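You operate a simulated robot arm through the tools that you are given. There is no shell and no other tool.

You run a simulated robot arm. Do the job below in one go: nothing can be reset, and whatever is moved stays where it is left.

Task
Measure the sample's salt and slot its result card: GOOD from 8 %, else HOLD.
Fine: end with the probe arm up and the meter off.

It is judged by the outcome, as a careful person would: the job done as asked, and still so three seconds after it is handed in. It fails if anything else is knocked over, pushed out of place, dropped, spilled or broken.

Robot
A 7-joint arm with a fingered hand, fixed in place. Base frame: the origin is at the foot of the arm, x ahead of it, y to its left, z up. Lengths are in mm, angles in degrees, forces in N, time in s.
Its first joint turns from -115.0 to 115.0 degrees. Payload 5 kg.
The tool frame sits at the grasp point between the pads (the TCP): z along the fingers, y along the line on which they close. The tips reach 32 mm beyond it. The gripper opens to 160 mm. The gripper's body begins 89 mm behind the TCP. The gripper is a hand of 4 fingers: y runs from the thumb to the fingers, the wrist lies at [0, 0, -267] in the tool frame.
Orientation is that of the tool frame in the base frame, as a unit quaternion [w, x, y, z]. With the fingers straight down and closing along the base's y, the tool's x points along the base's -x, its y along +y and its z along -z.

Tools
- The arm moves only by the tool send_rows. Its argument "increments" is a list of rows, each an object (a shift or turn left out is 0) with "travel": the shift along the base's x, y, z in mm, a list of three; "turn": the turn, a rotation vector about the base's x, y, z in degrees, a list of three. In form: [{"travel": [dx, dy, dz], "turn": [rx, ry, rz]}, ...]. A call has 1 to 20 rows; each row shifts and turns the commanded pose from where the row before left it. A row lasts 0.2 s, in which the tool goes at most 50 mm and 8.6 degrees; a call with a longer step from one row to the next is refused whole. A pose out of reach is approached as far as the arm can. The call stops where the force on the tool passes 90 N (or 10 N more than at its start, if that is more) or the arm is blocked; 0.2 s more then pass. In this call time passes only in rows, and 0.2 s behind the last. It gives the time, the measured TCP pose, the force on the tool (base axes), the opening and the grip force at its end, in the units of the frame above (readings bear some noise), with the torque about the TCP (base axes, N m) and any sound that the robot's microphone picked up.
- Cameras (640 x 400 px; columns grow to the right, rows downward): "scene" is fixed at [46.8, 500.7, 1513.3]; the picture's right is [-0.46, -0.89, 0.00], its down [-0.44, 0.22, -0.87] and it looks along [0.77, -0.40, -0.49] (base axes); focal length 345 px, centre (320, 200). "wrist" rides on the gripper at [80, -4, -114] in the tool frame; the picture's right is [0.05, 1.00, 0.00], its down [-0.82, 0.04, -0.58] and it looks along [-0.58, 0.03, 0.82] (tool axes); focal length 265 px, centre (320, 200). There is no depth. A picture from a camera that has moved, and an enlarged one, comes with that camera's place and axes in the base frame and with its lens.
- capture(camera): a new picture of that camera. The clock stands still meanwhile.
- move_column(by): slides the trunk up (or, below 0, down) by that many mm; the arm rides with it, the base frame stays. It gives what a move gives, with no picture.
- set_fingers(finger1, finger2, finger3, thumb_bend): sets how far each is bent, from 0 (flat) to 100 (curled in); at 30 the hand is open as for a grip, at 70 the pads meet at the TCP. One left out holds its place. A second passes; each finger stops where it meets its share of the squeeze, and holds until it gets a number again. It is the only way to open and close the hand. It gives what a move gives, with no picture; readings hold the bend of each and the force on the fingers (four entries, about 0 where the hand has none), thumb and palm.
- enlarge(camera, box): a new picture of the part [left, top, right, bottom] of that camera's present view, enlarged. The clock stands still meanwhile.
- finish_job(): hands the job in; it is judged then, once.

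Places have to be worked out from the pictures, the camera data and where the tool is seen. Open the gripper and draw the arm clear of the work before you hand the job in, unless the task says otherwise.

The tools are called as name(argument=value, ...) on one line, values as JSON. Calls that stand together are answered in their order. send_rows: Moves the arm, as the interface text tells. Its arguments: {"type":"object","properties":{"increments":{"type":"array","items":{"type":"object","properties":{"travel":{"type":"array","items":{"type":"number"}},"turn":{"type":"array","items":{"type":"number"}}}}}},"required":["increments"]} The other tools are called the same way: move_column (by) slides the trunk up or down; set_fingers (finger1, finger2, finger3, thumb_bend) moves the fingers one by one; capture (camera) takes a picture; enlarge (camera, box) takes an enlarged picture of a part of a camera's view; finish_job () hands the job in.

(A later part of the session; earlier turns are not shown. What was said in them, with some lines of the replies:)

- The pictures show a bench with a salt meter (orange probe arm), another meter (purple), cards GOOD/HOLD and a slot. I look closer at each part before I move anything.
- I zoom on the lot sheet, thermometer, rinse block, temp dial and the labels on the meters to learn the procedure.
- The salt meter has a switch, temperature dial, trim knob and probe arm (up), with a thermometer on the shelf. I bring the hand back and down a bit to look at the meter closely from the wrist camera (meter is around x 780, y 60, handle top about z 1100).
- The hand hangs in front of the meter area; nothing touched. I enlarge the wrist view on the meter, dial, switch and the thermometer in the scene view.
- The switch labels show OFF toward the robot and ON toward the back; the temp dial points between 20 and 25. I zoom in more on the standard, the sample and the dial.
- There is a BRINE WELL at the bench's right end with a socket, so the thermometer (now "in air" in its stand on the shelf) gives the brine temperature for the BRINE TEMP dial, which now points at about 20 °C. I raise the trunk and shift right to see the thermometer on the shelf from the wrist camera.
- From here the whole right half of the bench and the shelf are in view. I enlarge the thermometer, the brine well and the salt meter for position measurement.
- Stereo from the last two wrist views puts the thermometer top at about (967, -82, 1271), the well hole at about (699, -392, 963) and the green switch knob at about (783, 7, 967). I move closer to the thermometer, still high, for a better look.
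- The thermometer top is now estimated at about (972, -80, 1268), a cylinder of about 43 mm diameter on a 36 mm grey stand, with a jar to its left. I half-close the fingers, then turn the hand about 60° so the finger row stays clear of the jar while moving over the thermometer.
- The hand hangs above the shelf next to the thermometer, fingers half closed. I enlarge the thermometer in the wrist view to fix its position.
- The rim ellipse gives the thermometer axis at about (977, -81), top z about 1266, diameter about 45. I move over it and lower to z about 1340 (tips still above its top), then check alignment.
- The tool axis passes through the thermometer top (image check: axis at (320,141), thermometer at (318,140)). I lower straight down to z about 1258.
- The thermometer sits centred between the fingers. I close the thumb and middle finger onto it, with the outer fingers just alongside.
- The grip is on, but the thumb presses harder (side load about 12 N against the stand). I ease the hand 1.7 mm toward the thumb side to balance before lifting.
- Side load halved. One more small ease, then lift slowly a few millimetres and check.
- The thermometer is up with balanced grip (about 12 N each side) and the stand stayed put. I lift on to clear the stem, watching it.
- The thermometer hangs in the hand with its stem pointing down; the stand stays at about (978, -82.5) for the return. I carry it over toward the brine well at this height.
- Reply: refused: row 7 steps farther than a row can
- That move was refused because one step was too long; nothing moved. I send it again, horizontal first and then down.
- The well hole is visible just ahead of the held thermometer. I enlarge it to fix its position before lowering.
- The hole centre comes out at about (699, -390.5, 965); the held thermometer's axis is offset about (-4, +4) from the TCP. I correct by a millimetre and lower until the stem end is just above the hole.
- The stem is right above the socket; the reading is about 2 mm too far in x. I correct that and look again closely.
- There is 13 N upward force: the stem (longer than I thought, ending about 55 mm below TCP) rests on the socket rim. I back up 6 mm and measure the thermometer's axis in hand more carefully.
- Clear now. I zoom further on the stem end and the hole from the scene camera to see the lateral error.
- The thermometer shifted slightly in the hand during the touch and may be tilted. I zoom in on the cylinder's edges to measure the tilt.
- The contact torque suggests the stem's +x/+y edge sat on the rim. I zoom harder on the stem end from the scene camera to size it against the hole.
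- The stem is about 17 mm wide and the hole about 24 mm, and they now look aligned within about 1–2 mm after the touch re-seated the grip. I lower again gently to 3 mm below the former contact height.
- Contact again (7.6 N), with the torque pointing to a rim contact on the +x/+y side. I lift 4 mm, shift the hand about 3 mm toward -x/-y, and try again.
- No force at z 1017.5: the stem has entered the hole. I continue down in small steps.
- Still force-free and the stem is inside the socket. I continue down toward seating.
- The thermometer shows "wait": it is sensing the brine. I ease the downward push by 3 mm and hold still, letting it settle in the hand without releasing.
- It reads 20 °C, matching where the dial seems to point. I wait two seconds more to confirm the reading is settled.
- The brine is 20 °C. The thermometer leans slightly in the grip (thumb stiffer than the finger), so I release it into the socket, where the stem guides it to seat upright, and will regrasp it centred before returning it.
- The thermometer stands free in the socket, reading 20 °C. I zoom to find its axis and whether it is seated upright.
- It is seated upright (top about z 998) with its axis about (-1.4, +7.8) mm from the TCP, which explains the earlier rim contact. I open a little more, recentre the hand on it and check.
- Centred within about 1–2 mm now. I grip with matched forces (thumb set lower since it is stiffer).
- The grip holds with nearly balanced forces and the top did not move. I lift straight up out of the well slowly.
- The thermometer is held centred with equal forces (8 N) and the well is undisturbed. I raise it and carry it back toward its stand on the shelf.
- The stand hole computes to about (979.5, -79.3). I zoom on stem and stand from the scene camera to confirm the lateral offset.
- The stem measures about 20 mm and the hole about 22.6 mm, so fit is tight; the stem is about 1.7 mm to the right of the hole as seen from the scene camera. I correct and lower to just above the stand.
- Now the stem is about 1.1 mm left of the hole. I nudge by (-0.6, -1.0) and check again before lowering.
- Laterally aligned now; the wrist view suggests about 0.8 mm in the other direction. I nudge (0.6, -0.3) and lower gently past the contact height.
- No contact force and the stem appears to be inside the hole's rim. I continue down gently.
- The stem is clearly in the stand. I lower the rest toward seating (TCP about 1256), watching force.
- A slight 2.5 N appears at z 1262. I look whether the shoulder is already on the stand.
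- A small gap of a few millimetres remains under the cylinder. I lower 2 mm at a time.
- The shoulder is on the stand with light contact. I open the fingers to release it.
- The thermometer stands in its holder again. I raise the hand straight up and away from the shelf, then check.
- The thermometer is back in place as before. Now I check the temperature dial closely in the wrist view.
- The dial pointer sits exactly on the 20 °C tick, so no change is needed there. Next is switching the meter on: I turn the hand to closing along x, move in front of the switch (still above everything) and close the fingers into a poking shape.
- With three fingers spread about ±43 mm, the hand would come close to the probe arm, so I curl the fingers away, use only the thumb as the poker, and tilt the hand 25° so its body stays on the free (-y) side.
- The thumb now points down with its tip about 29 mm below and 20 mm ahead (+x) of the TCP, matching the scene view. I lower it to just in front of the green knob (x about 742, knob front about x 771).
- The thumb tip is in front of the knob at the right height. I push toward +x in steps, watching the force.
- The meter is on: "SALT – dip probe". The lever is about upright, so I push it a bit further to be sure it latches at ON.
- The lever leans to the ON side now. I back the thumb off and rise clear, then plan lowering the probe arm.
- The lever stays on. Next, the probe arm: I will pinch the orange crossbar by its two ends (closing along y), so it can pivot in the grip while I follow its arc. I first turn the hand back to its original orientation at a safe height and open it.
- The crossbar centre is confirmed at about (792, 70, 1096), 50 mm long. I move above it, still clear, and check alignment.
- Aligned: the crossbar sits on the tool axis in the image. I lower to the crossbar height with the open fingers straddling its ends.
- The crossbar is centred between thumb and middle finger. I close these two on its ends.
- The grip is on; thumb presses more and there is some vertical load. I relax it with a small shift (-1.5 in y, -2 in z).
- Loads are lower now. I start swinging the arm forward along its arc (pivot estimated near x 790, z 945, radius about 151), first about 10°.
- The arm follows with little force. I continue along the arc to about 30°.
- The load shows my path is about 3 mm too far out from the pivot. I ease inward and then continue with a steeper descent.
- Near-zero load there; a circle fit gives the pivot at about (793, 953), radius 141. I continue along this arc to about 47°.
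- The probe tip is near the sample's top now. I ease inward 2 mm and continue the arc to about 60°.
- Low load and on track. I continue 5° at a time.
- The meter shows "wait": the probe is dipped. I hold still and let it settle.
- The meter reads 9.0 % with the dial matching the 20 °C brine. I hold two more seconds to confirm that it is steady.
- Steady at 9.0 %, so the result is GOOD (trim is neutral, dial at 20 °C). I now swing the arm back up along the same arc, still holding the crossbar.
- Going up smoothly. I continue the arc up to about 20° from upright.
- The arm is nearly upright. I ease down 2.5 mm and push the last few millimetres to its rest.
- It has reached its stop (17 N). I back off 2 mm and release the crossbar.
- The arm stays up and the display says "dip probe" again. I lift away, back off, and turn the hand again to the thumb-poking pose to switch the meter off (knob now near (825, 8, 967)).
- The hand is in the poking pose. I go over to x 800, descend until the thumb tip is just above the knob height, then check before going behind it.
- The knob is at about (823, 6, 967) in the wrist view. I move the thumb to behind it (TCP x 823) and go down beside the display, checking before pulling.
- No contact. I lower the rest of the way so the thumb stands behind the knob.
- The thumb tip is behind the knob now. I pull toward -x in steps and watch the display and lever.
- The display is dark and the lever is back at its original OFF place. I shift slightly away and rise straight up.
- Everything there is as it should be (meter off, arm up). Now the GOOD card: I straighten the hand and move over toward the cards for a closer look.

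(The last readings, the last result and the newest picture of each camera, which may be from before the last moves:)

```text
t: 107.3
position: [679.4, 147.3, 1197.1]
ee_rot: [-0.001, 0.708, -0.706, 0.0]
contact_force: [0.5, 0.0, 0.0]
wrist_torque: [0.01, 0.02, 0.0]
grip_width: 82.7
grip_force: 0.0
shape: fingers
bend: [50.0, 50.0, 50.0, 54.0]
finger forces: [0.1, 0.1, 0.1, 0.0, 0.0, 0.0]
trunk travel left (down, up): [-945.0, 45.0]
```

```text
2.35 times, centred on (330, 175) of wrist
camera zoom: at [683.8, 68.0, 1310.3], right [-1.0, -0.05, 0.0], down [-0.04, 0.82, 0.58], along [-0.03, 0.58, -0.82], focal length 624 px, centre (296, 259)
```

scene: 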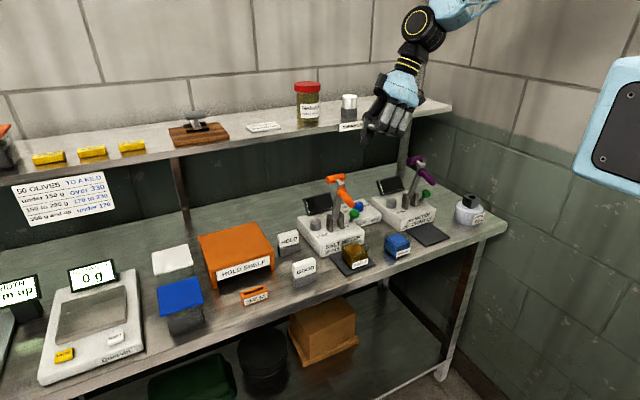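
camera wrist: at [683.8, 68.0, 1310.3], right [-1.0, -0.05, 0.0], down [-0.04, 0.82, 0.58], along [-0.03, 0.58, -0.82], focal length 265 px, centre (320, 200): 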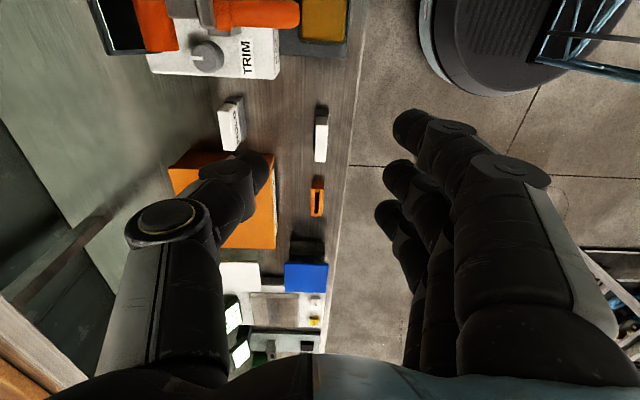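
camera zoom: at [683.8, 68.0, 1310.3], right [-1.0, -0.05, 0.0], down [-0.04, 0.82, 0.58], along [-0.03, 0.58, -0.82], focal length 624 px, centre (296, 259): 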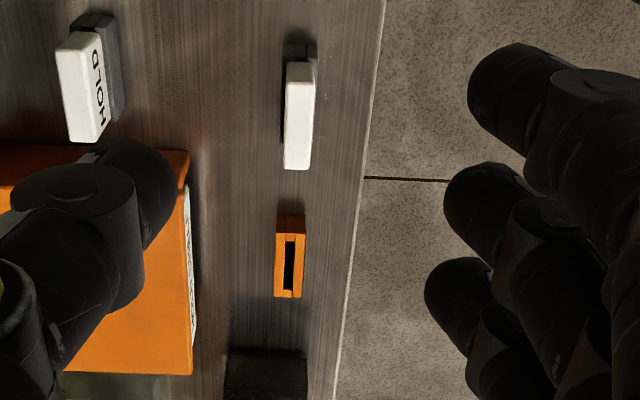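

The cards and the RESULT slot are in view. I enlarge the GOOD card and the slot for position and size.

enlarge(camera="wrist", box=[295, 95, 345, 170])

enlarge(camera="wrist", box=[295, 165, 345, 225])

enlarge(camera="scene", box=[285, 250, 325, 290])

enlarge(camera="scene", box=[235, 275, 285, 315])

```text
5.33 times, centred on (320, 132) of wrist
camera zoom: at [683.8, 68.0, 1310.3], right [-1.0, -0.05, 0.0], down [-0.04, 0.82, 0.58], along [-0.03, 0.58, -0.82], focal length 1416 px, centre (320, 560)
```

zoom: 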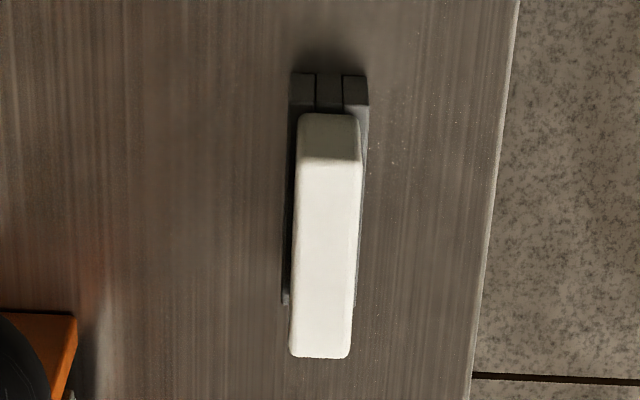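

```text
6.67 times, centred on (320, 195) of wrist
camera zoom: at [683.8, 68.0, 1310.3], right [-1.0, -0.05, 0.0], down [-0.04, 0.82, 0.58], along [-0.03, 0.58, -0.82], focal length 1769 px, centre (320, 233)
```

zoom: 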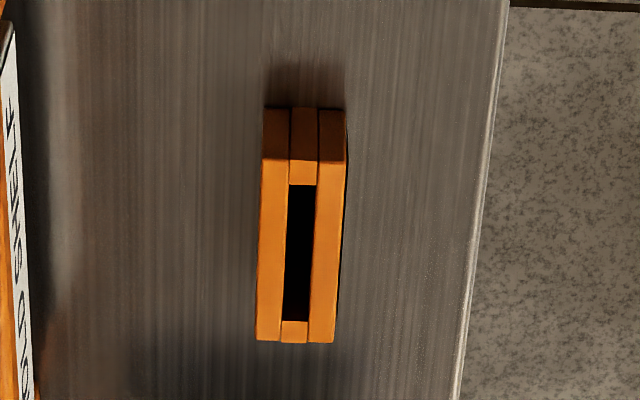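

```text
10.00 times, centred on (305, 270) of scene
camera zoom: at [46.8, 500.7, 1513.3], right [-0.46, -0.89, 0.0], down [-0.44, 0.22, -0.87], along [0.77, -0.4, -0.49], focal length 3454 px, centre (470, -500)
```

zoom: 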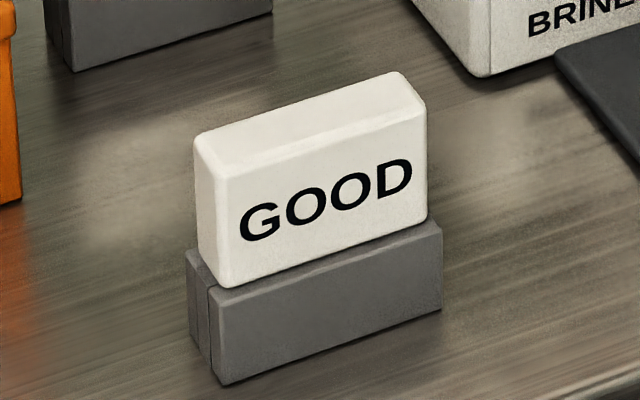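

```text
10.00 times, centred on (260, 295) of scene
camera zoom: at [46.8, 500.7, 1513.3], right [-0.46, -0.89, 0.0], down [-0.44, 0.22, -0.87], along [0.77, -0.4, -0.49], focal length 3454 px, centre (920, -750)
```

zoom: 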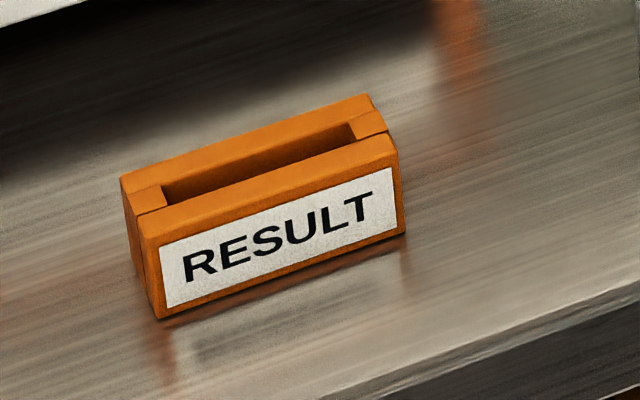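

Measured: GOOD card centre about (674.3, 225), top z 946, 58 × 16 × 39 mm, on a holder with top about z 907; the RESULT slot centre about (675, 362.7), same alignment. I close the hand in the air to see the finger profile at small opening before gripping.

set_fingers(finger1=68, finger2=68, finger3=68, thumb_bend=68)

enlarge(camera="scene", box=[250, 90, 370, 200])

enlarge(camera="wrist", box=[200, 100, 440, 300])

```text
t: 108.3
position: [679.3, 148.6, 1197.1]
ee_rot: [0.001, 0.708, -0.706, 0.0]
contact_force: [0.1, 0.4, 1.2]
wrist_torque: [-0.02, 0.0, -0.02]
grip_width: 29.0
grip_force: 0.1
shape: fingers
bend: [68.0, 68.0, 68.0, 68.0]
finger forces: [0.1, 0.0, 0.0, 0.1, 0.1, 0.0]
trunk travel left (down, up): [-945.0, 45.0]
```

```text
3.64 times, centred on (310, 145) of scene
camera zoom: at [46.8, 500.7, 1513.3], right [-0.46, -0.89, 0.0], down [-0.44, 0.22, -0.87], along [0.77, -0.4, -0.49], focal length 1256 px, centre (356, 400)
```

zoom: 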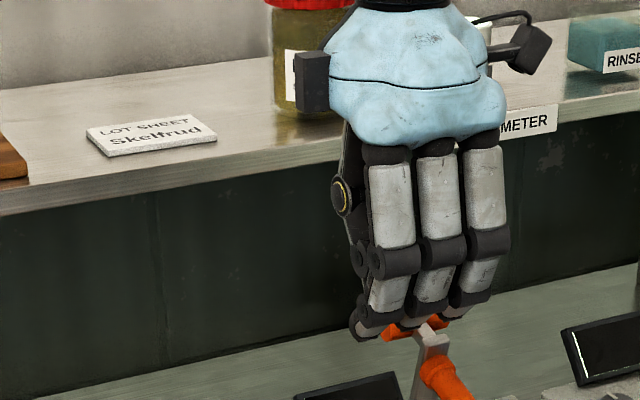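

```text
2.00 times, centred on (320, 200) of wrist
camera zoom: at [683.7, 68.1, 1310.3], right [-1.0, -0.05, 0.0], down [-0.04, 0.82, 0.58], along [-0.03, 0.58, -0.82], focal length 531 px, centre (320, 200)
```

zoom: 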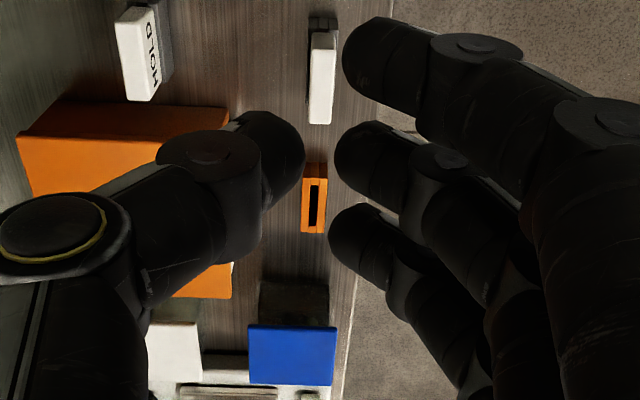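

At small openings the fingertips meet first (about 30 mm below TCP), so I will grip the card low with TCP near z 955. I set a moderate opening and move above the GOOD card.

set_fingers(finger1=58, finger2=58, finger3=58, thumb_bend=60)

send_rows(increments=[{"travel": [-2, 38, 0]}, {"travel": [-2, 38, 0]}, {"travel": [0, 0, -45]}, {"travel": [0, 0, -45]}, {"travel": [0, 0, -45]}, {"travel": [0, 0, -40]}, {"travel": [0, 0, 0]}])

capture(camera="wrist")

enlarge(camera="scene", box=[250, 190, 370, 300])

```text
t: 109.3
position: [680.2, 149.3, 1197.3]
ee_rot: [0.0, 0.707, -0.707, 0.0]
contact_force: [-0.6, -0.1, -0.3]
wrist_torque: [0.03, -0.03, 0.0]
grip_width: 58.0
grip_force: 0.0
shape: fingers
bend: [57.0, 57.0, 57.0, 60.0]
finger forces: [0.1, 0.0, 0.0, 0.0, 0.0, 0.0]
trunk travel left (down, up): [-945.0, 45.0]
```

```text
t: 110.9
position: [674.9, 223.9, 1023.5]
ee_rot: [0.0, 0.708, -0.706, 0.0]
contact_force: [0.0, 0.2, -1.0]
wrist_torque: [-0.04, 0.0, 0.06]
grip_width: 58.1
grip_force: 0.1
shape: fingers
bend: [57.0, 57.0, 57.0, 60.0]
finger forces: [0.1, 0.1, 0.0, 0.1, 0.1, 0.0]
trunk travel left (down, up): [-945.0, 45.0]
```

```text
taken
camera wrist: at [679.0, 144.0, 1136.9], right [-1.0, -0.05, 0.0], down [-0.04, 0.82, 0.58], along [-0.03, 0.58, -0.82], focal length 265 px, centre (320, 200)
```

wrist: 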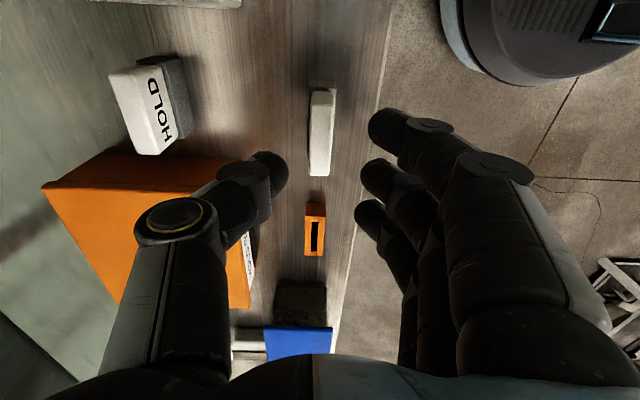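

```text
3.64 times, centred on (310, 245) of scene
camera zoom: at [46.8, 500.7, 1513.3], right [-0.46, -0.89, 0.0], down [-0.44, 0.22, -0.87], along [0.77, -0.4, -0.49], focal length 1256 px, centre (356, 36)
```

zoom: 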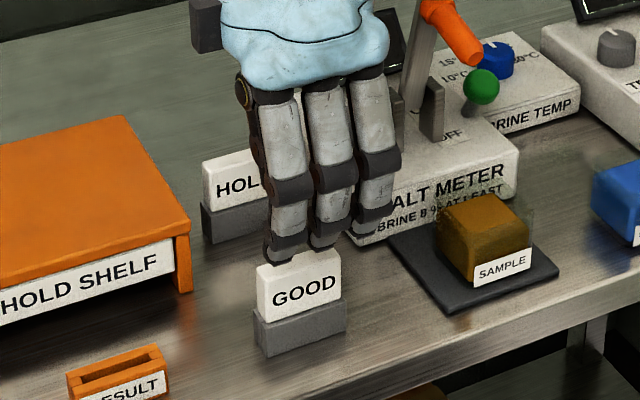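

The tool axis passes near the card's centre. I zoom for a fine check before lowering the last part.

enlarge(camera="wrist", box=[285, 75, 357, 185])

enlarge(camera="wrist", box=[285, 190, 345, 265])

```text
3.64 times, centred on (321, 130) of wrist
camera zoom: at [679.0, 144.0, 1136.9], right [-1.0, -0.05, 0.0], down [-0.04, 0.82, 0.58], along [-0.03, 0.58, -0.82], focal length 965 px, centre (316, 454)
```

zoom: 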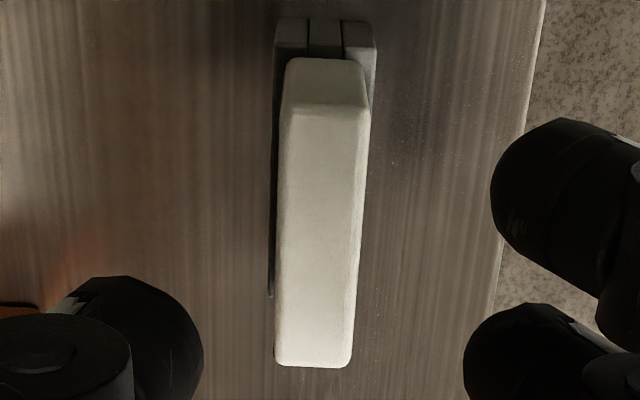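

```text
5.33 times, centred on (315, 228) of wrist
camera zoom: at [679.0, 144.0, 1136.9], right [-1.0, -0.05, 0.0], down [-0.04, 0.82, 0.58], along [-0.03, 0.58, -0.82], focal length 1416 px, centre (347, 53)
```

zoom: 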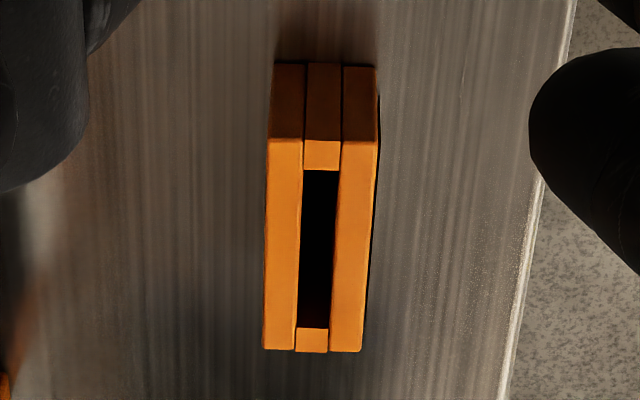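

Card centre is at (674.2, 225.6). I correct by about 1–2 mm and lower to z 955.

send_rows(increments=[{"travel": [-0.8, 1.6, -20]}, {"travel": [0, 0, -20]}, {"travel": [0, 0, -18]}, {"travel": [0, 0, -10]}, {"travel": [0, 0, 0]}])

capture(camera="wrist")

enlarge(camera="scene", box=[270, 220, 340, 300])

```text
t: 112.1
position: [675.3, 225.7, 953.2]
ee_rot: [0.0, 0.708, -0.707, 0.0]
contact_force: [0.0, -0.5, -0.3]
wrist_torque: [0.02, 0.0, -0.01]
grip_width: 58.2
grip_force: 0.1
shape: fingers
bend: [57.0, 57.0, 57.0, 60.0]
finger forces: [0.0, 0.1, 0.0, 0.1, 0.1, 0.0]
trunk travel left (down, up): [-945.0, 45.0]
```

```text
taken
camera wrist: at [679.1, 145.1, 1067.5], right [-1.0, -0.05, 0.0], down [-0.04, 0.82, 0.58], along [-0.03, 0.58, -0.82], focal length 265 px, centre (320, 200)
```

wrist: 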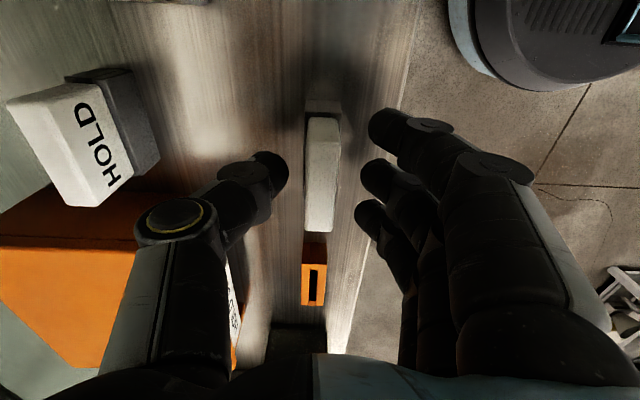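

```text
5.00 times, centred on (305, 260) of scene
camera zoom: at [46.8, 500.7, 1513.3], right [-0.46, -0.89, 0.0], down [-0.44, 0.22, -0.87], along [0.77, -0.4, -0.49], focal length 1727 px, centre (395, -100)
```

zoom: 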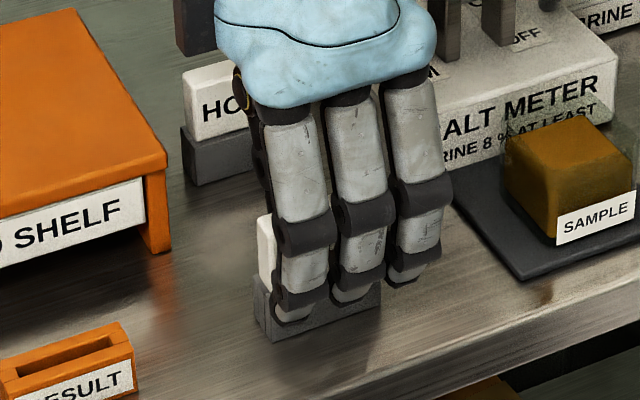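

The fingers straddle the card with tips just above the holder. I close thumb and middle finger on it, outer fingers lightly.

set_fingers(finger1=66, finger2=73, finger3=66, thumb_bend=71)

capture(camera="wrist")

enlarge(camera="scene", box=[270, 220, 340, 300])

```text
t: 113.1
position: [675.1, 224.2, 954.9]
ee_rot: [0.0, 0.708, -0.707, 0.0]
contact_force: [0.1, 0.9, -0.6]
wrist_torque: [0.01, -0.01, 0.02]
grip_width: 33.6
grip_force: 8.7
shape: fingers
bend: [65.0, 68.0, 65.0, 69.0]
finger forces: [0.7, 6.9, 0.8, 0.0, 8.4, 0.0]
trunk travel left (down, up): [-945.0, 45.0]
```

```text
taken
camera wrist: at [679.1, 145.0, 1067.5], right [-1.0, -0.05, 0.0], down [-0.04, 0.82, 0.58], along [-0.03, 0.58, -0.82], focal length 265 px, centre (320, 200)
```

wrist: 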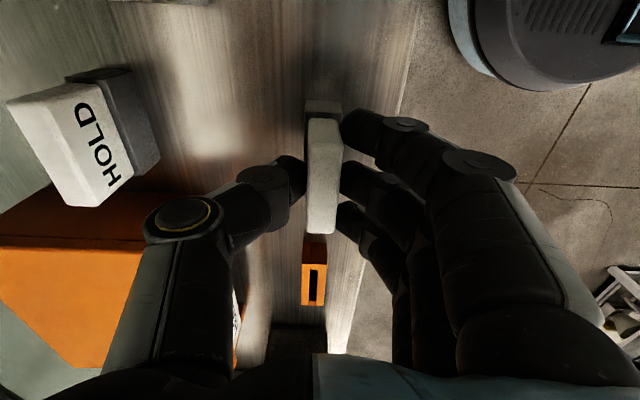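

```text
5.00 times, centred on (305, 260) of scene
camera zoom: at [46.8, 500.7, 1513.3], right [-0.46, -0.89, 0.0], down [-0.44, 0.22, -0.87], along [0.77, -0.4, -0.49], focal length 1727 px, centre (395, -100)
```

zoom: 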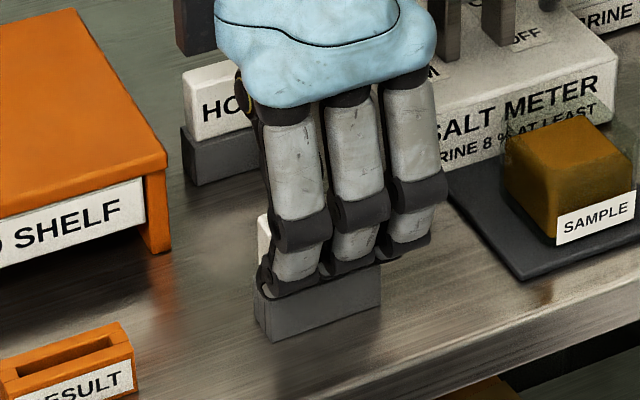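

Balanced grip (8.4 N on each side, no net load). I lift the card slowly straight up.

send_rows(increments=[{"travel": [0, 0, 2]}, {"travel": [0, 0, 4]}, {"travel": [0, 0, 6]}, {"travel": [0, 0, 8]}, {"travel": [0, 0, 10]}, {"travel": [0, 0, 15]}, {"travel": [0, 0, 15]}, {"travel": [0, 0, 0]}])

capture(camera="wrist")

enlarge(camera="scene", box=[270, 210, 340, 290])

```text
t: 114.9
position: [675.8, 224.4, 1016.1]
ee_rot: [0.0, 0.708, -0.706, 0.0]
contact_force: [0.1, 0.3, -0.9]
wrist_torque: [0.03, -0.02, 0.01]
grip_width: 33.3
grip_force: 8.5
shape: fingers
bend: [65.0, 68.0, 65.0, 69.0]
finger forces: [0.8, 6.9, 0.7, 0.0, 8.4, 0.1]
trunk travel left (down, up): [-945.0, 45.0]
```

```text
taken
camera wrist: at [679.8, 144.7, 1128.8], right [-1.0, -0.05, 0.0], down [-0.04, 0.82, 0.58], along [-0.03, 0.58, -0.82], focal length 265 px, centre (320, 200)
```

wrist: 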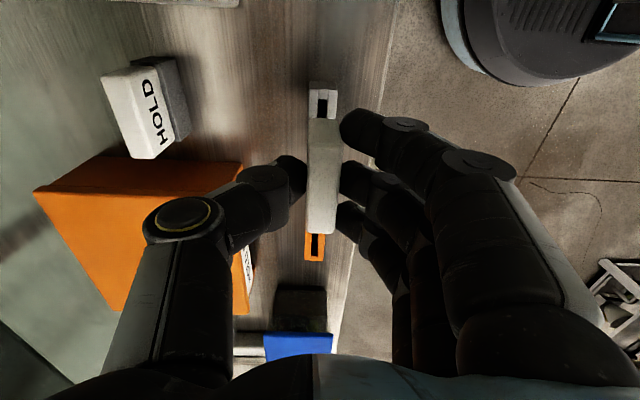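

```text
5.00 times, centred on (305, 250) of scene
camera zoom: at [46.8, 500.7, 1513.3], right [-0.46, -0.89, 0.0], down [-0.44, 0.22, -0.87], along [0.77, -0.4, -0.49], focal length 1727 px, centre (395, -50)
```

zoom: 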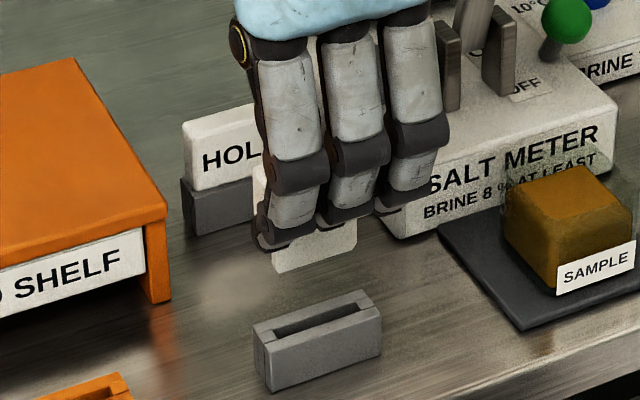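

The card is out with its tab visible, holder undisturbed. I compare both slots in the scene view to get the exact displacement.

enlarge(camera="scene", box=[285, 260, 325, 290])

enlarge(camera="scene", box=[237, 280, 277, 310])

```text
13.33 times, centred on (305, 275) of scene
camera zoom: at [46.8, 500.7, 1513.3], right [-0.46, -0.89, 0.0], down [-0.44, 0.22, -0.87], along [0.77, -0.4, -0.49], focal length 4605 px, centre (520, -800)
```

zoom: 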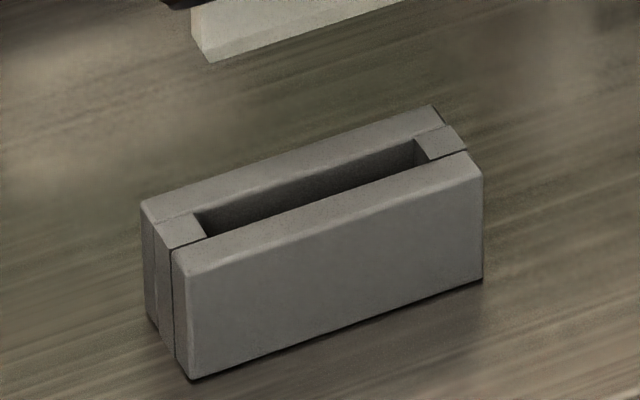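

```text
13.33 times, centred on (257, 295) of scene
camera zoom: at [46.8, 500.7, 1513.3], right [-0.46, -0.89, 0.0], down [-0.44, 0.22, -0.87], along [0.77, -0.4, -0.49], focal length 4605 px, centre (1160, -1067)
```

zoom: 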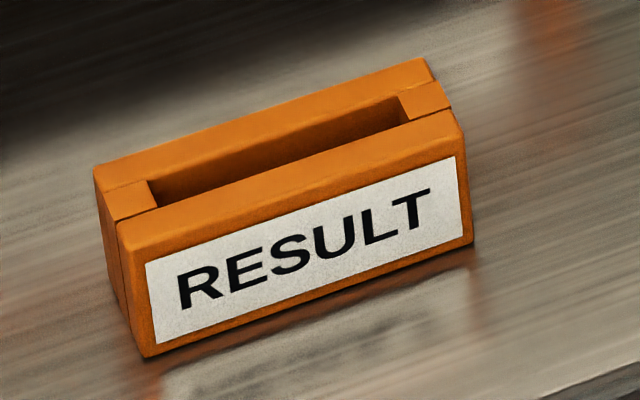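

Both views agree on a displacement of about (+0.9, +136) mm between the slots. I carry the card over to the RESULT slot at this height and check.

send_rows(increments=[{"travel": [0.2, 30, 0]}, {"travel": [0.3, 36, 0]}, {"travel": [0.2, 36, 0]}, {"travel": [0.2, 34, 0]}, {"travel": [0, 0, 0]}])

enlarge(camera="scene", box=[230, 245, 290, 305])

capture(camera="wrist")

```text
t: 116.1
position: [676.3, 359.5, 1016.3]
ee_rot: [0.001, -0.707, 0.707, 0.0]
contact_force: [0.2, 0.5, 0.0]
wrist_torque: [0.01, 0.0, 0.0]
grip_width: 33.3
grip_force: 8.5
shape: fingers
bend: [65.0, 68.0, 65.0, 69.0]
finger forces: [0.8, 6.7, 0.8, 0.0, 8.4, 0.0]
trunk travel left (down, up): [-945.0, 45.0]
```

```text
6.67 times, centred on (260, 275) of scene
camera zoom: at [46.8, 500.7, 1513.3], right [-0.46, -0.89, 0.0], down [-0.44, 0.22, -0.87], along [0.77, -0.4, -0.49], focal length 2302 px, centre (720, -300)
```

zoom: 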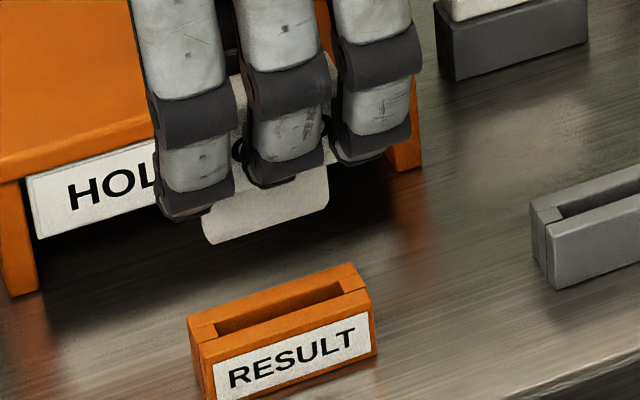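

```text
taken
camera wrist: at [680.5, 279.8, 1128.7], right [-1.0, -0.05, 0.0], down [-0.04, 0.82, 0.58], along [-0.03, 0.58, -0.82], focal length 265 px, centre (320, 200)
```

wrist: 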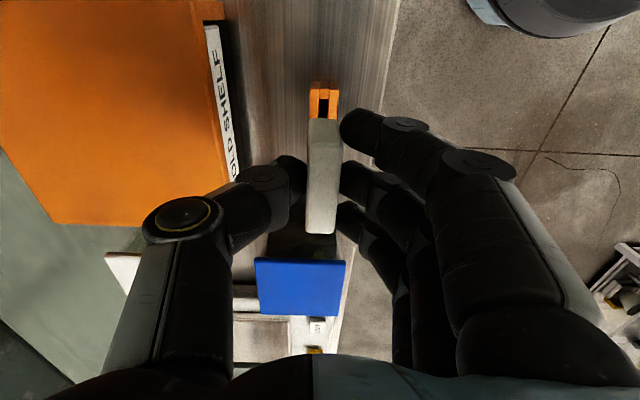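

The RESULT slot appears at nearly the same image place as the grey holder did. I zoom to check fine alignment.

enlarge(camera="wrist", box=[295, 70, 355, 125])

enlarge(camera="scene", box=[243, 262, 277, 296])

```text
7.27 times, centred on (325, 98) of wrist
camera zoom: at [680.5, 279.8, 1128.7], right [-1.0, -0.05, 0.0], down [-0.04, 0.82, 0.58], along [-0.03, 0.58, -0.82], focal length 1930 px, centre (284, 946)
```

zoom: 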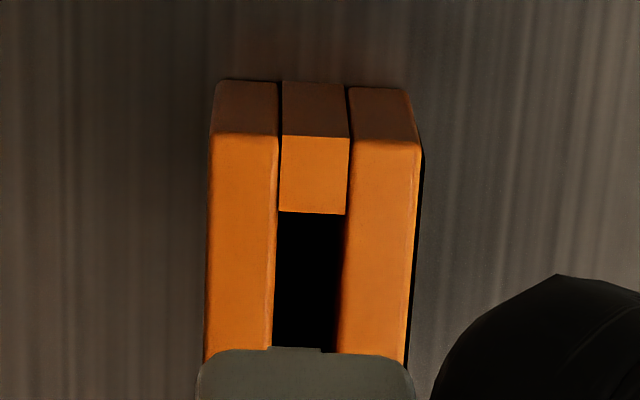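

```text
11.76 times, centred on (260, 279) of scene
camera zoom: at [46.8, 500.7, 1513.3], right [-0.46, -0.89, 0.0], down [-0.44, 0.22, -0.87], along [0.77, -0.4, -0.49], focal length 4063 px, centre (1026, -729)
```

zoom: 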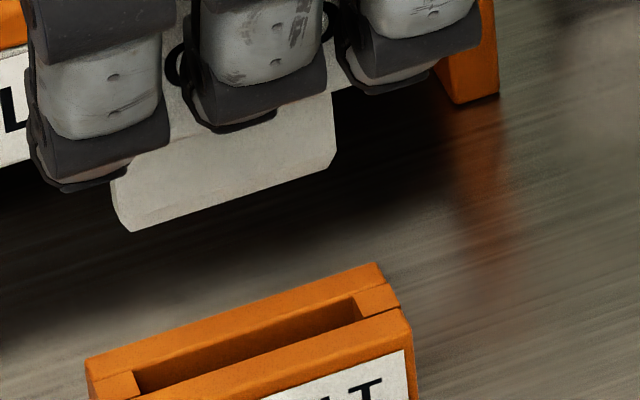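

The tab (about 43 mm) must enter the 47 mm slot; in x the card is about 1.3 mm off. I correct and lower until the tab is just above the slot.

send_rows(increments=[{"travel": [-1.3, -0.3, -10]}, {"travel": [0, 0, -12]}, {"travel": [0, 0, -10]}, {"travel": [0, 0, 0]}])

enlarge(camera="wrist", box=[290, 80, 360, 135])

enlarge(camera="scene", box=[243, 272, 277, 306])

```text
t: 117.1
position: [675.2, 360.5, 982.7]
ee_rot: [0.001, 0.708, -0.707, -0.001]
contact_force: [0.2, -0.5, -0.4]
wrist_torque: [-0.04, 0.0, -0.01]
grip_width: 33.2
grip_force: 8.4
shape: fingers
bend: [65.0, 68.0, 65.0, 69.0]
finger forces: [0.7, 6.8, 0.8, 0.1, 8.4, 0.1]
trunk travel left (down, up): [-945.0, 45.0]
```

```text
7.27 times, centred on (325, 108) of wrist
camera zoom: at [679.6, 280.7, 1096.3], right [-1.0, -0.05, 0.0], down [-0.04, 0.82, 0.58], along [-0.03, 0.58, -0.82], focal length 1930 px, centre (284, 873)
```

zoom: 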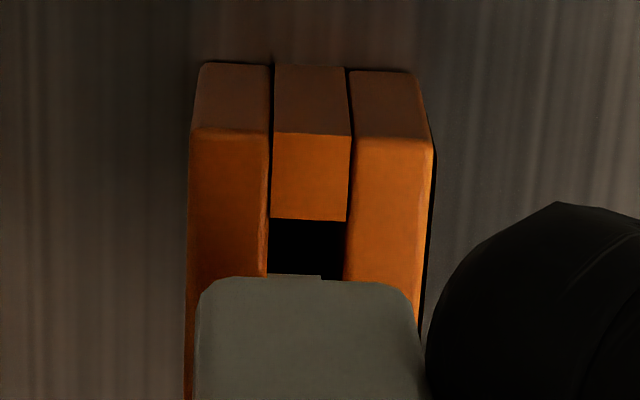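

```text
11.76 times, centred on (260, 289) of scene
camera zoom: at [46.8, 500.7, 1513.3], right [-0.46, -0.89, 0.0], down [-0.44, 0.22, -0.87], along [0.77, -0.4, -0.49], focal length 4063 px, centre (1026, -847)
```

zoom: 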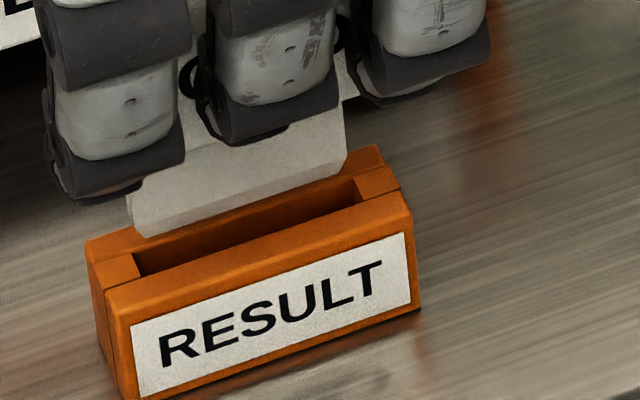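

The tab looks about 1 mm too far in +x and 0.5 mm in +y. I adjust and lower 5 mm more, then look again.

send_rows(increments=[{"travel": [-0.9, -0.4, -2]}, {"travel": [0, 0, -3]}, {"travel": [0, 0, 0]}])

enlarge(camera="wrist", box=[300, 100, 350, 140])

enlarge(camera="scene", box=[243, 272, 277, 306])

```text
t: 117.9
position: [674.6, 359.8, 977.5]
ee_rot: [0.0, 0.708, -0.707, -0.001]
contact_force: [-0.2, 0.0, -1.2]
wrist_torque: [-0.01, 0.0, 0.02]
grip_width: 33.3
grip_force: 8.7
shape: fingers
bend: [65.0, 68.0, 65.0, 69.0]
finger forces: [0.8, 6.8, 0.8, 0.0, 8.3, 0.0]
trunk travel left (down, up): [-945.0, 45.0]
```

```text
10.00 times, centred on (325, 120) of wrist
camera zoom: at [678.4, 280.2, 1091.0], right [-1.0, -0.05, 0.0], down [-0.04, 0.82, 0.58], along [-0.03, 0.58, -0.82], focal length 2654 px, centre (270, 1000)
```

zoom: 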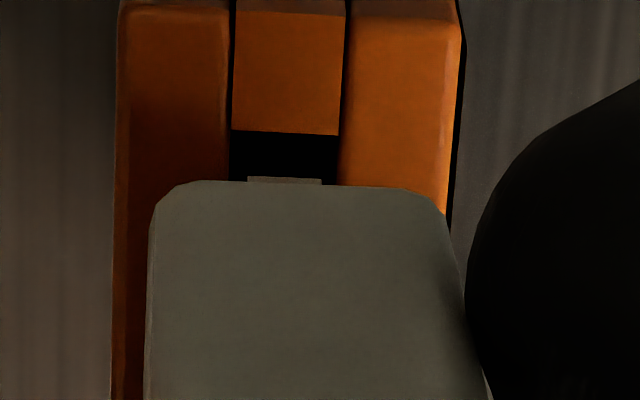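

```text
11.76 times, centred on (260, 289) of scene
camera zoom: at [46.8, 500.7, 1513.3], right [-0.46, -0.89, 0.0], down [-0.44, 0.22, -0.87], along [0.77, -0.4, -0.49], focal length 4063 px, centre (1026, -847)
```

zoom: 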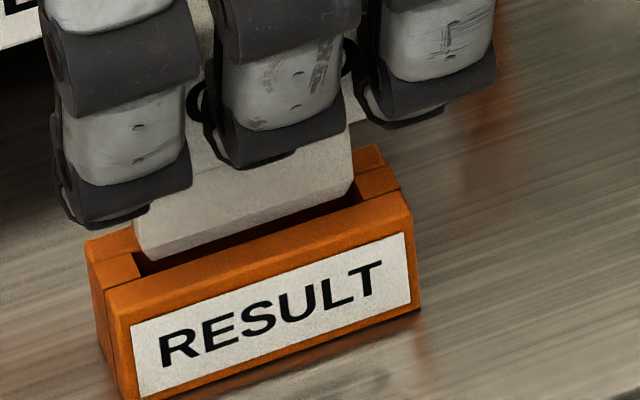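

In the wrist view the tab is centred in the slot now. I lower in small steps while watching the force.

send_rows(increments=[{"travel": [0, 0, -1.5]}, {"travel": [0, 0, -1.5]}, {"travel": [0, 0, -1.5]}, {"travel": [0, 0, -1.5]}])

enlarge(camera="scene", box=[243, 272, 277, 306])

```text
t: 118.9
position: [675.0, 359.7, 970.8]
ee_rot: [0.0, 0.707, -0.707, 0.0]
contact_force: [-0.4, -1.1, 0.5]
wrist_torque: [-0.01, 0.0, 0.02]
grip_width: 33.3
grip_force: 8.0
shape: fingers
bend: [65.0, 68.0, 65.0, 69.0]
finger forces: [0.6, 6.8, 0.8, 0.0, 8.4, 0.0]
trunk travel left (down, up): [-945.0, 45.0]
```

```text
11.76 times, centred on (260, 289) of scene
camera zoom: at [46.8, 500.7, 1513.3], right [-0.46, -0.89, 0.0], down [-0.44, 0.22, -0.87], along [0.77, -0.4, -0.49], focal length 4063 px, centre (1026, -847)
```

zoom: 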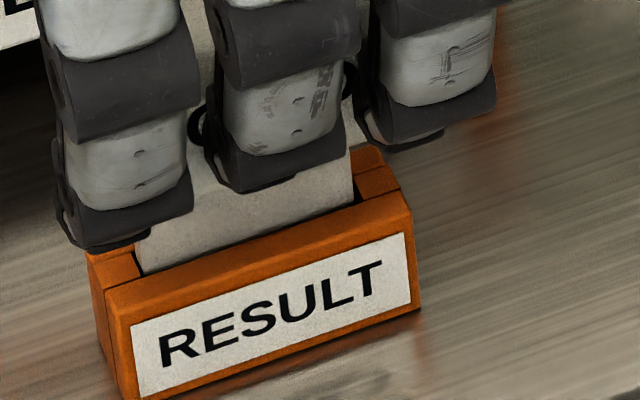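

The tab is inside the slot with no force. I lower on toward the seat (TCP about 952).

send_rows(increments=[{"travel": [0, 0, -3]}, {"travel": [0, 0, -3]}, {"travel": [0, 0, -3]}, {"travel": [0, 0, -3]}])

enlarge(camera="scene", box=[243, 272, 277, 306])

```text
t: 119.9
position: [675.3, 361.2, 959.5]
ee_rot: [0.0, 0.708, -0.706, 0.0]
contact_force: [0.0, 0.0, -0.3]
wrist_torque: [0.02, -0.03, 0.03]
grip_width: 33.4
grip_force: 8.5
shape: fingers
bend: [65.0, 68.0, 65.0, 69.0]
finger forces: [0.6, 6.8, 0.8, 0.0, 8.4, 0.0]
trunk travel left (down, up): [-945.0, 45.0]
```

```text
11.76 times, centred on (260, 289) of scene
camera zoom: at [46.8, 500.7, 1513.3], right [-0.46, -0.89, 0.0], down [-0.44, 0.22, -0.87], along [0.77, -0.4, -0.49], focal length 4063 px, centre (1026, -847)
```

zoom: 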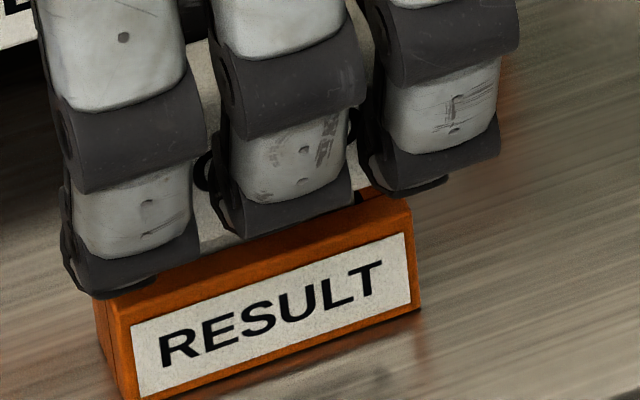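

send_rows(increments=[{"travel": [0, 0, -2]}, {"travel": [0, 0, -2]}, {"travel": [0, 0, -1.5]}, {"travel": [0, 0, 0]}])

enlarge(camera="scene", box=[243, 272, 277, 306])

```text
t: 120.9
position: [674.9, 360.9, 954.4]
ee_rot: [-0.001, 0.708, -0.706, 0.0]
contact_force: [-1.5, -0.6, 0.0]
wrist_torque: [0.0, -0.02, 0.01]
grip_width: 33.3
grip_force: 8.3
shape: fingers
bend: [65.0, 68.0, 65.0, 69.0]
finger forces: [0.7, 6.9, 0.8, 0.1, 8.5, 0.1]
trunk travel left (down, up): [-945.0, 45.0]
```

```text
11.76 times, centred on (260, 289) of scene
camera zoom: at [46.8, 500.7, 1513.3], right [-0.46, -0.89, 0.0], down [-0.44, 0.22, -0.87], along [0.77, -0.4, -0.49], focal length 4063 px, centre (1026, -847)
```

zoom: 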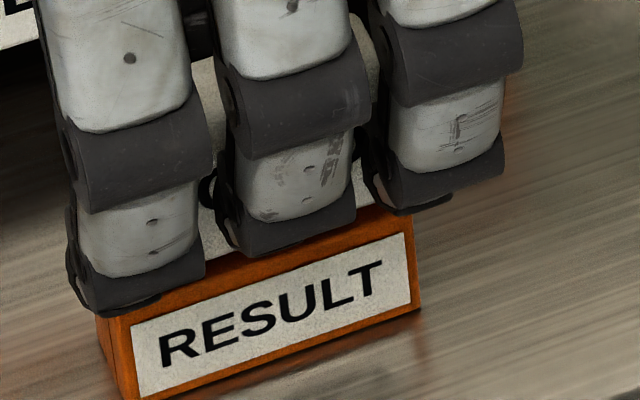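

Almost seated. I lower the last 2–3 mm until light contact.

send_rows(increments=[{"travel": [0, 0, -1]}, {"travel": [0, 0, -1]}, {"travel": [0, 0, -0.8]}, {"travel": [0, 0, 0]}])

capture(camera="wrist")

```text
t: 121.9
position: [674.9, 360.5, 951.3]
ee_rot: [0.0, 0.708, -0.706, 0.0]
contact_force: [0.0, 0.0, 3.7]
wrist_torque: [-0.02, 0.02, 0.04]
grip_width: 33.6
grip_force: 9.7
shape: fingers
bend: [65.0, 68.0, 65.0, 69.0]
finger forces: [0.7, 8.1, 0.7, 0.0, 9.3, 0.0]
trunk travel left (down, up): [-945.0, 45.0]
```

```text
taken
camera wrist: at [678.3, 280.1, 1065.1], right [-1.0, -0.05, 0.0], down [-0.04, 0.82, 0.58], along [-0.03, 0.58, -0.82], focal length 265 px, centre (320, 200)
```

wrist: 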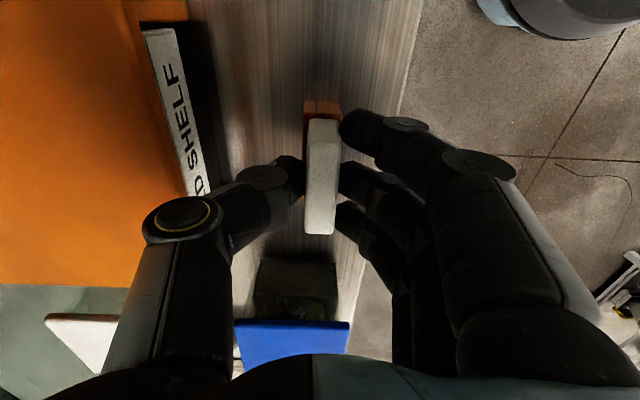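

It has seated with 3.7 N contact. I open the hand.

set_fingers(finger1=58, finger2=58, finger3=58, thumb_bend=60)

capture(camera="wrist")

enlarge(camera="scene", box=[230, 255, 290, 310])

```text
t: 122.9
position: [674.2, 360.2, 950.6]
ee_rot: [0.0, 0.707, -0.707, 0.0]
contact_force: [0.6, -0.6, 0.0]
wrist_torque: [0.04, -0.02, 0.01]
grip_width: 58.2
grip_force: 0.1
shape: fingers
bend: [57.0, 57.0, 57.0, 60.0]
finger forces: [0.0, 0.0, 0.0, 0.0, 0.1, 0.0]
trunk travel left (down, up): [-945.0, 45.0]
```

```text
taken
camera wrist: at [678.4, 280.2, 1064.6], right [-1.0, -0.05, 0.0], down [-0.04, 0.82, 0.58], along [-0.03, 0.58, -0.82], focal length 265 px, centre (320, 200)
```

wrist: 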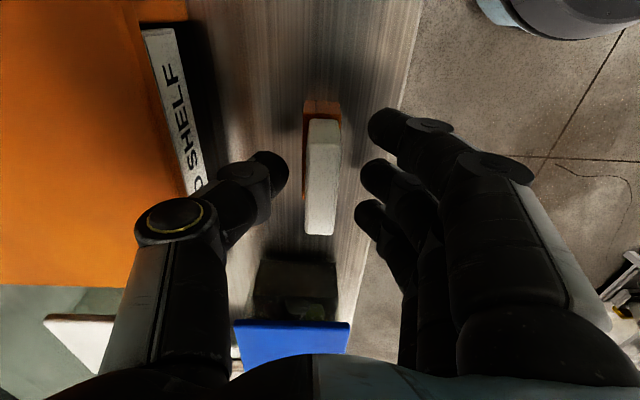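

```text
7.27 times, centred on (260, 282) of scene
camera zoom: at [46.8, 500.7, 1513.3], right [-0.46, -0.89, 0.0], down [-0.44, 0.22, -0.87], along [0.77, -0.4, -0.49], focal length 2512 px, centre (756, -400)
```

zoom: 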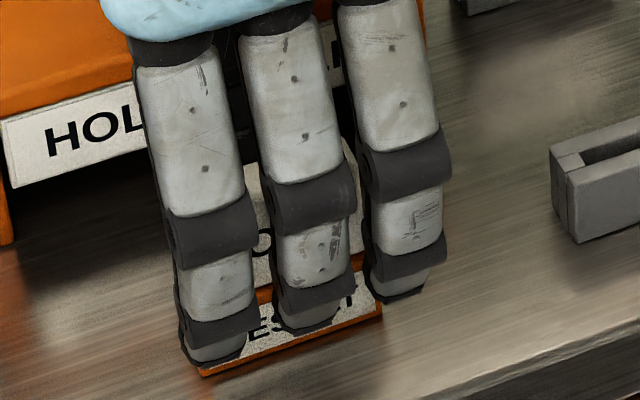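

The card stands on its own in the slot. I rise straight up and draw the arm clear, then inspect everything.

send_rows(increments=[{"travel": [0, 0, 10]}, {"travel": [0, 0, 20]}, {"travel": [0, 0, 40]}, {"travel": [0, 0, 45]}, {"travel": [0, 0, 45]}, {"travel": [0, 0, 45]}, {"travel": [-20, 0, 40]}, {"travel": [-40, -10, 20]}, {"travel": [-40, -20, 0]}, {"travel": [-40, -20, 0]}])

set_fingers(finger1=30, finger2=30, finger3=30, thumb_bend=30)

capture(camera="scene")

enlarge(camera="scene", box=[225, 220, 345, 310])

enlarge(camera="scene", box=[280, 160, 440, 270])

enlarge(camera="scene", box=[280, 70, 500, 240])

```text
t: 125.1
position: [534.8, 310.5, 1217.1]
ee_rot: [0.001, -0.707, 0.707, 0.0]
contact_force: [-0.5, 0.2, 0.0]
wrist_torque: [-0.01, -0.03, 0.0]
grip_width: 58.1
grip_force: 0.1
shape: fingers
bend: [57.0, 57.0, 57.0, 60.0]
finger forces: [0.0, 0.1, 0.0, 0.0, 0.0, 0.0]
trunk travel left (down, up): [-945.0, 45.0]
```

```text
t: 126.1
position: [535.8, 311.8, 1217.6]
ee_rot: [0.0, 0.708, -0.707, -0.001]
contact_force: [0.2, 0.3, 0.3]
wrist_torque: [-0.01, 0.02, 0.0]
grip_width: 170.0
grip_force: 0.0
shape: fingers
bend: [30.0, 30.0, 30.0, 30.0]
finger forces: [0.0, 0.0, 0.1, 0.0, 0.0, 0.0]
trunk travel left (down, up): [-945.0, 45.0]
```

```text
taken
```

scene: 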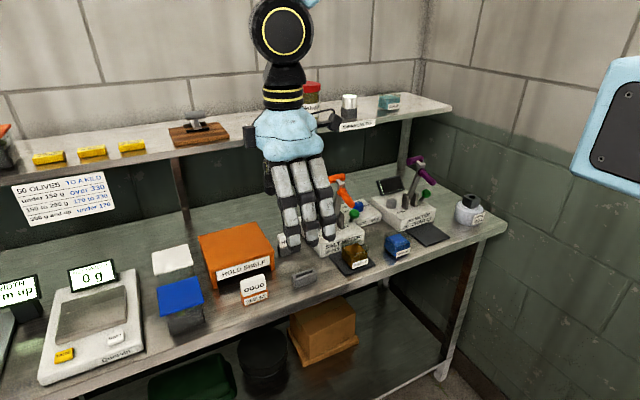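

```text
4.44 times, centred on (285, 265) of scene
camera zoom: at [46.8, 500.7, 1513.3], right [-0.46, -0.89, 0.0], down [-0.44, 0.22, -0.87], along [0.77, -0.4, -0.49], focal length 1535 px, centre (476, -89)
```

zoom: 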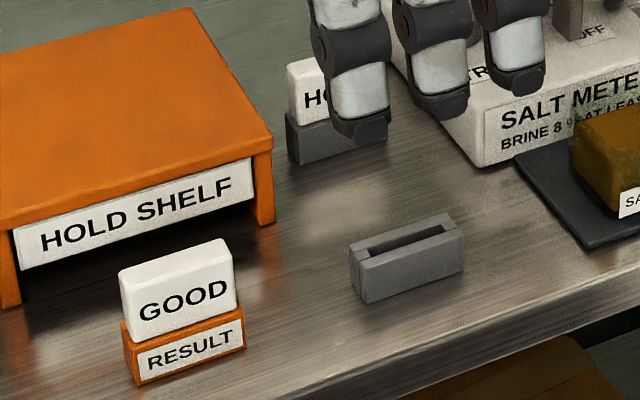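

```text
3.64 times, centred on (360, 215) of scene
camera zoom: at [46.8, 500.7, 1513.3], right [-0.46, -0.89, 0.0], down [-0.44, 0.22, -0.87], along [0.77, -0.4, -0.49], focal length 1256 px, centre (174, 146)
```

zoom: 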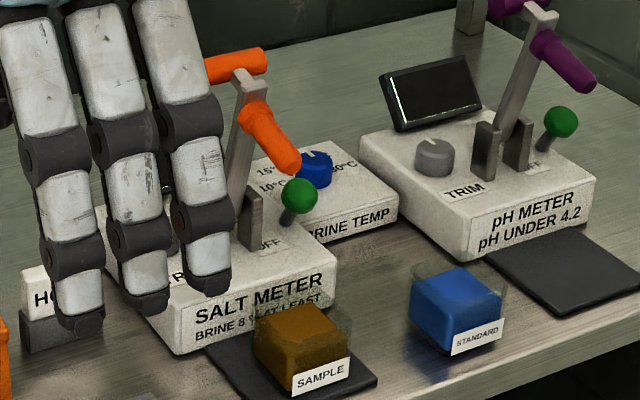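

```text
2.35 times, centred on (390, 155) of scene
camera zoom: at [46.8, 500.7, 1513.3], right [-0.46, -0.89, 0.0], down [-0.44, 0.22, -0.87], along [0.77, -0.4, -0.49], focal length 813 px, centre (155, 306)
```

zoom: 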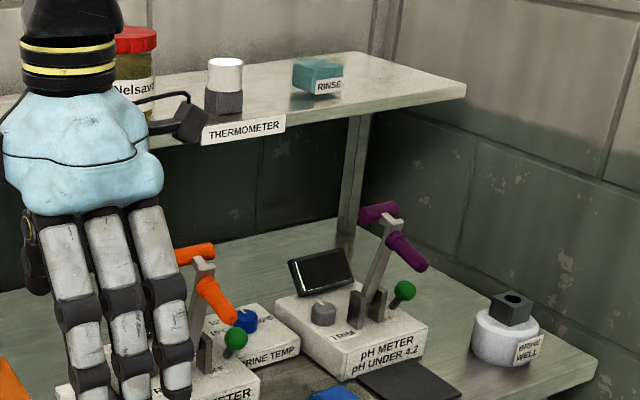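

GOOD is seated in RESULT. I draw the hand further up and back so that the meter display and probe arm can be seen for a final check.

send_rows(increments=[{"travel": [-10, 0, 45]}, {"travel": [-10, 0, 45]}, {"travel": [-10, 0, 45]}, {"travel": [-10, 0, 40]}, {"travel": [-10, 0, 30]}])

capture(camera="scene")

enlarge(camera="scene", box=[270, 160, 430, 280])

enlarge(camera="scene", box=[220, 240, 340, 310])

```text
t: 127.3
position: [484.4, 311.3, 1422.1]
ee_rot: [0.0, 0.708, -0.707, 0.0]
contact_force: [0.0, 0.0, 0.6]
wrist_torque: [0.04, -0.04, 0.01]
grip_width: 170.3
grip_force: 0.1
shape: fingers
bend: [30.0, 30.0, 30.0, 30.0]
finger forces: [0.0, 0.0, 0.1, 0.1, 0.1, 0.0]
trunk travel left (down, up): [-945.0, 45.0]
```

```text
taken
```

scene: 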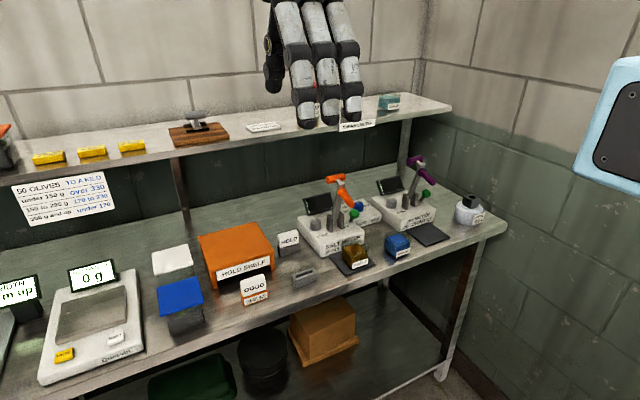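

```text
3.33 times, centred on (350, 220) of scene
camera zoom: at [46.8, 500.7, 1513.3], right [-0.46, -0.89, 0.0], down [-0.44, 0.22, -0.87], along [0.77, -0.4, -0.49], focal length 1151 px, centre (220, 133)
```

zoom: 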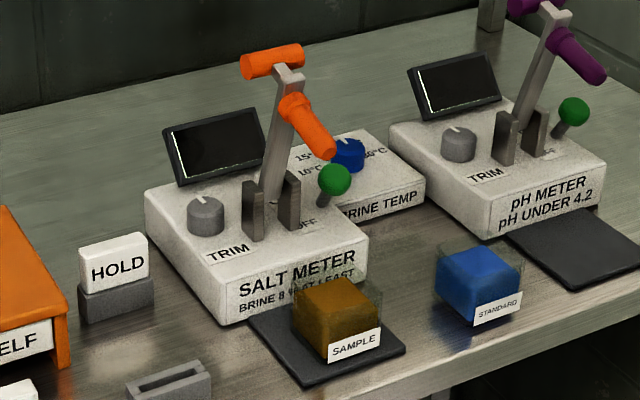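

```text
5.33 times, centred on (280, 275) of scene
camera zoom: at [46.8, 500.7, 1513.3], right [-0.46, -0.89, 0.0], down [-0.44, 0.22, -0.87], along [0.77, -0.4, -0.49], focal length 1842 px, centre (533, -200)
```

zoom: 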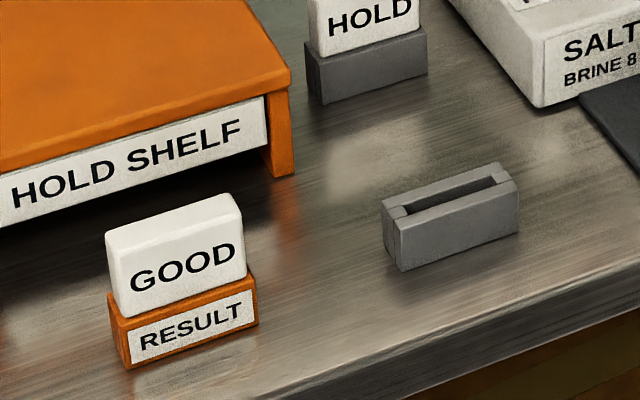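

Final state: GOOD card seated in RESULT, probe arm up, meter display dark with the lever at OFF, thermometer back in its stand, sample and the rest in place, hand open and clear. I hand the job in.

finish_job()

```text
The job is handed in.
```

I measured the sample at 9.0 % salt, which is above the 8 % limit, and slotted the GOOD card in RESULT.

- **Temperature:** The thermometer read 20 °C in the brine well. The BRINE TEMP dial was already on 20 °C, so I left it alone.
- **Calibration:** I did not check the meter against the STANDARD. It has no value marked on it, and the TRIM knob was already pointing straight ahead.
- **End state:** The probe arm is up and the meter is off. The thermometer is back in its stand on the shelf, the sample is where it was, and the hand is open and clear of the bench.

While I was putting the thermometer into the well, its stem touched the socket rim twice, with at most about 13 N. The well did not move.
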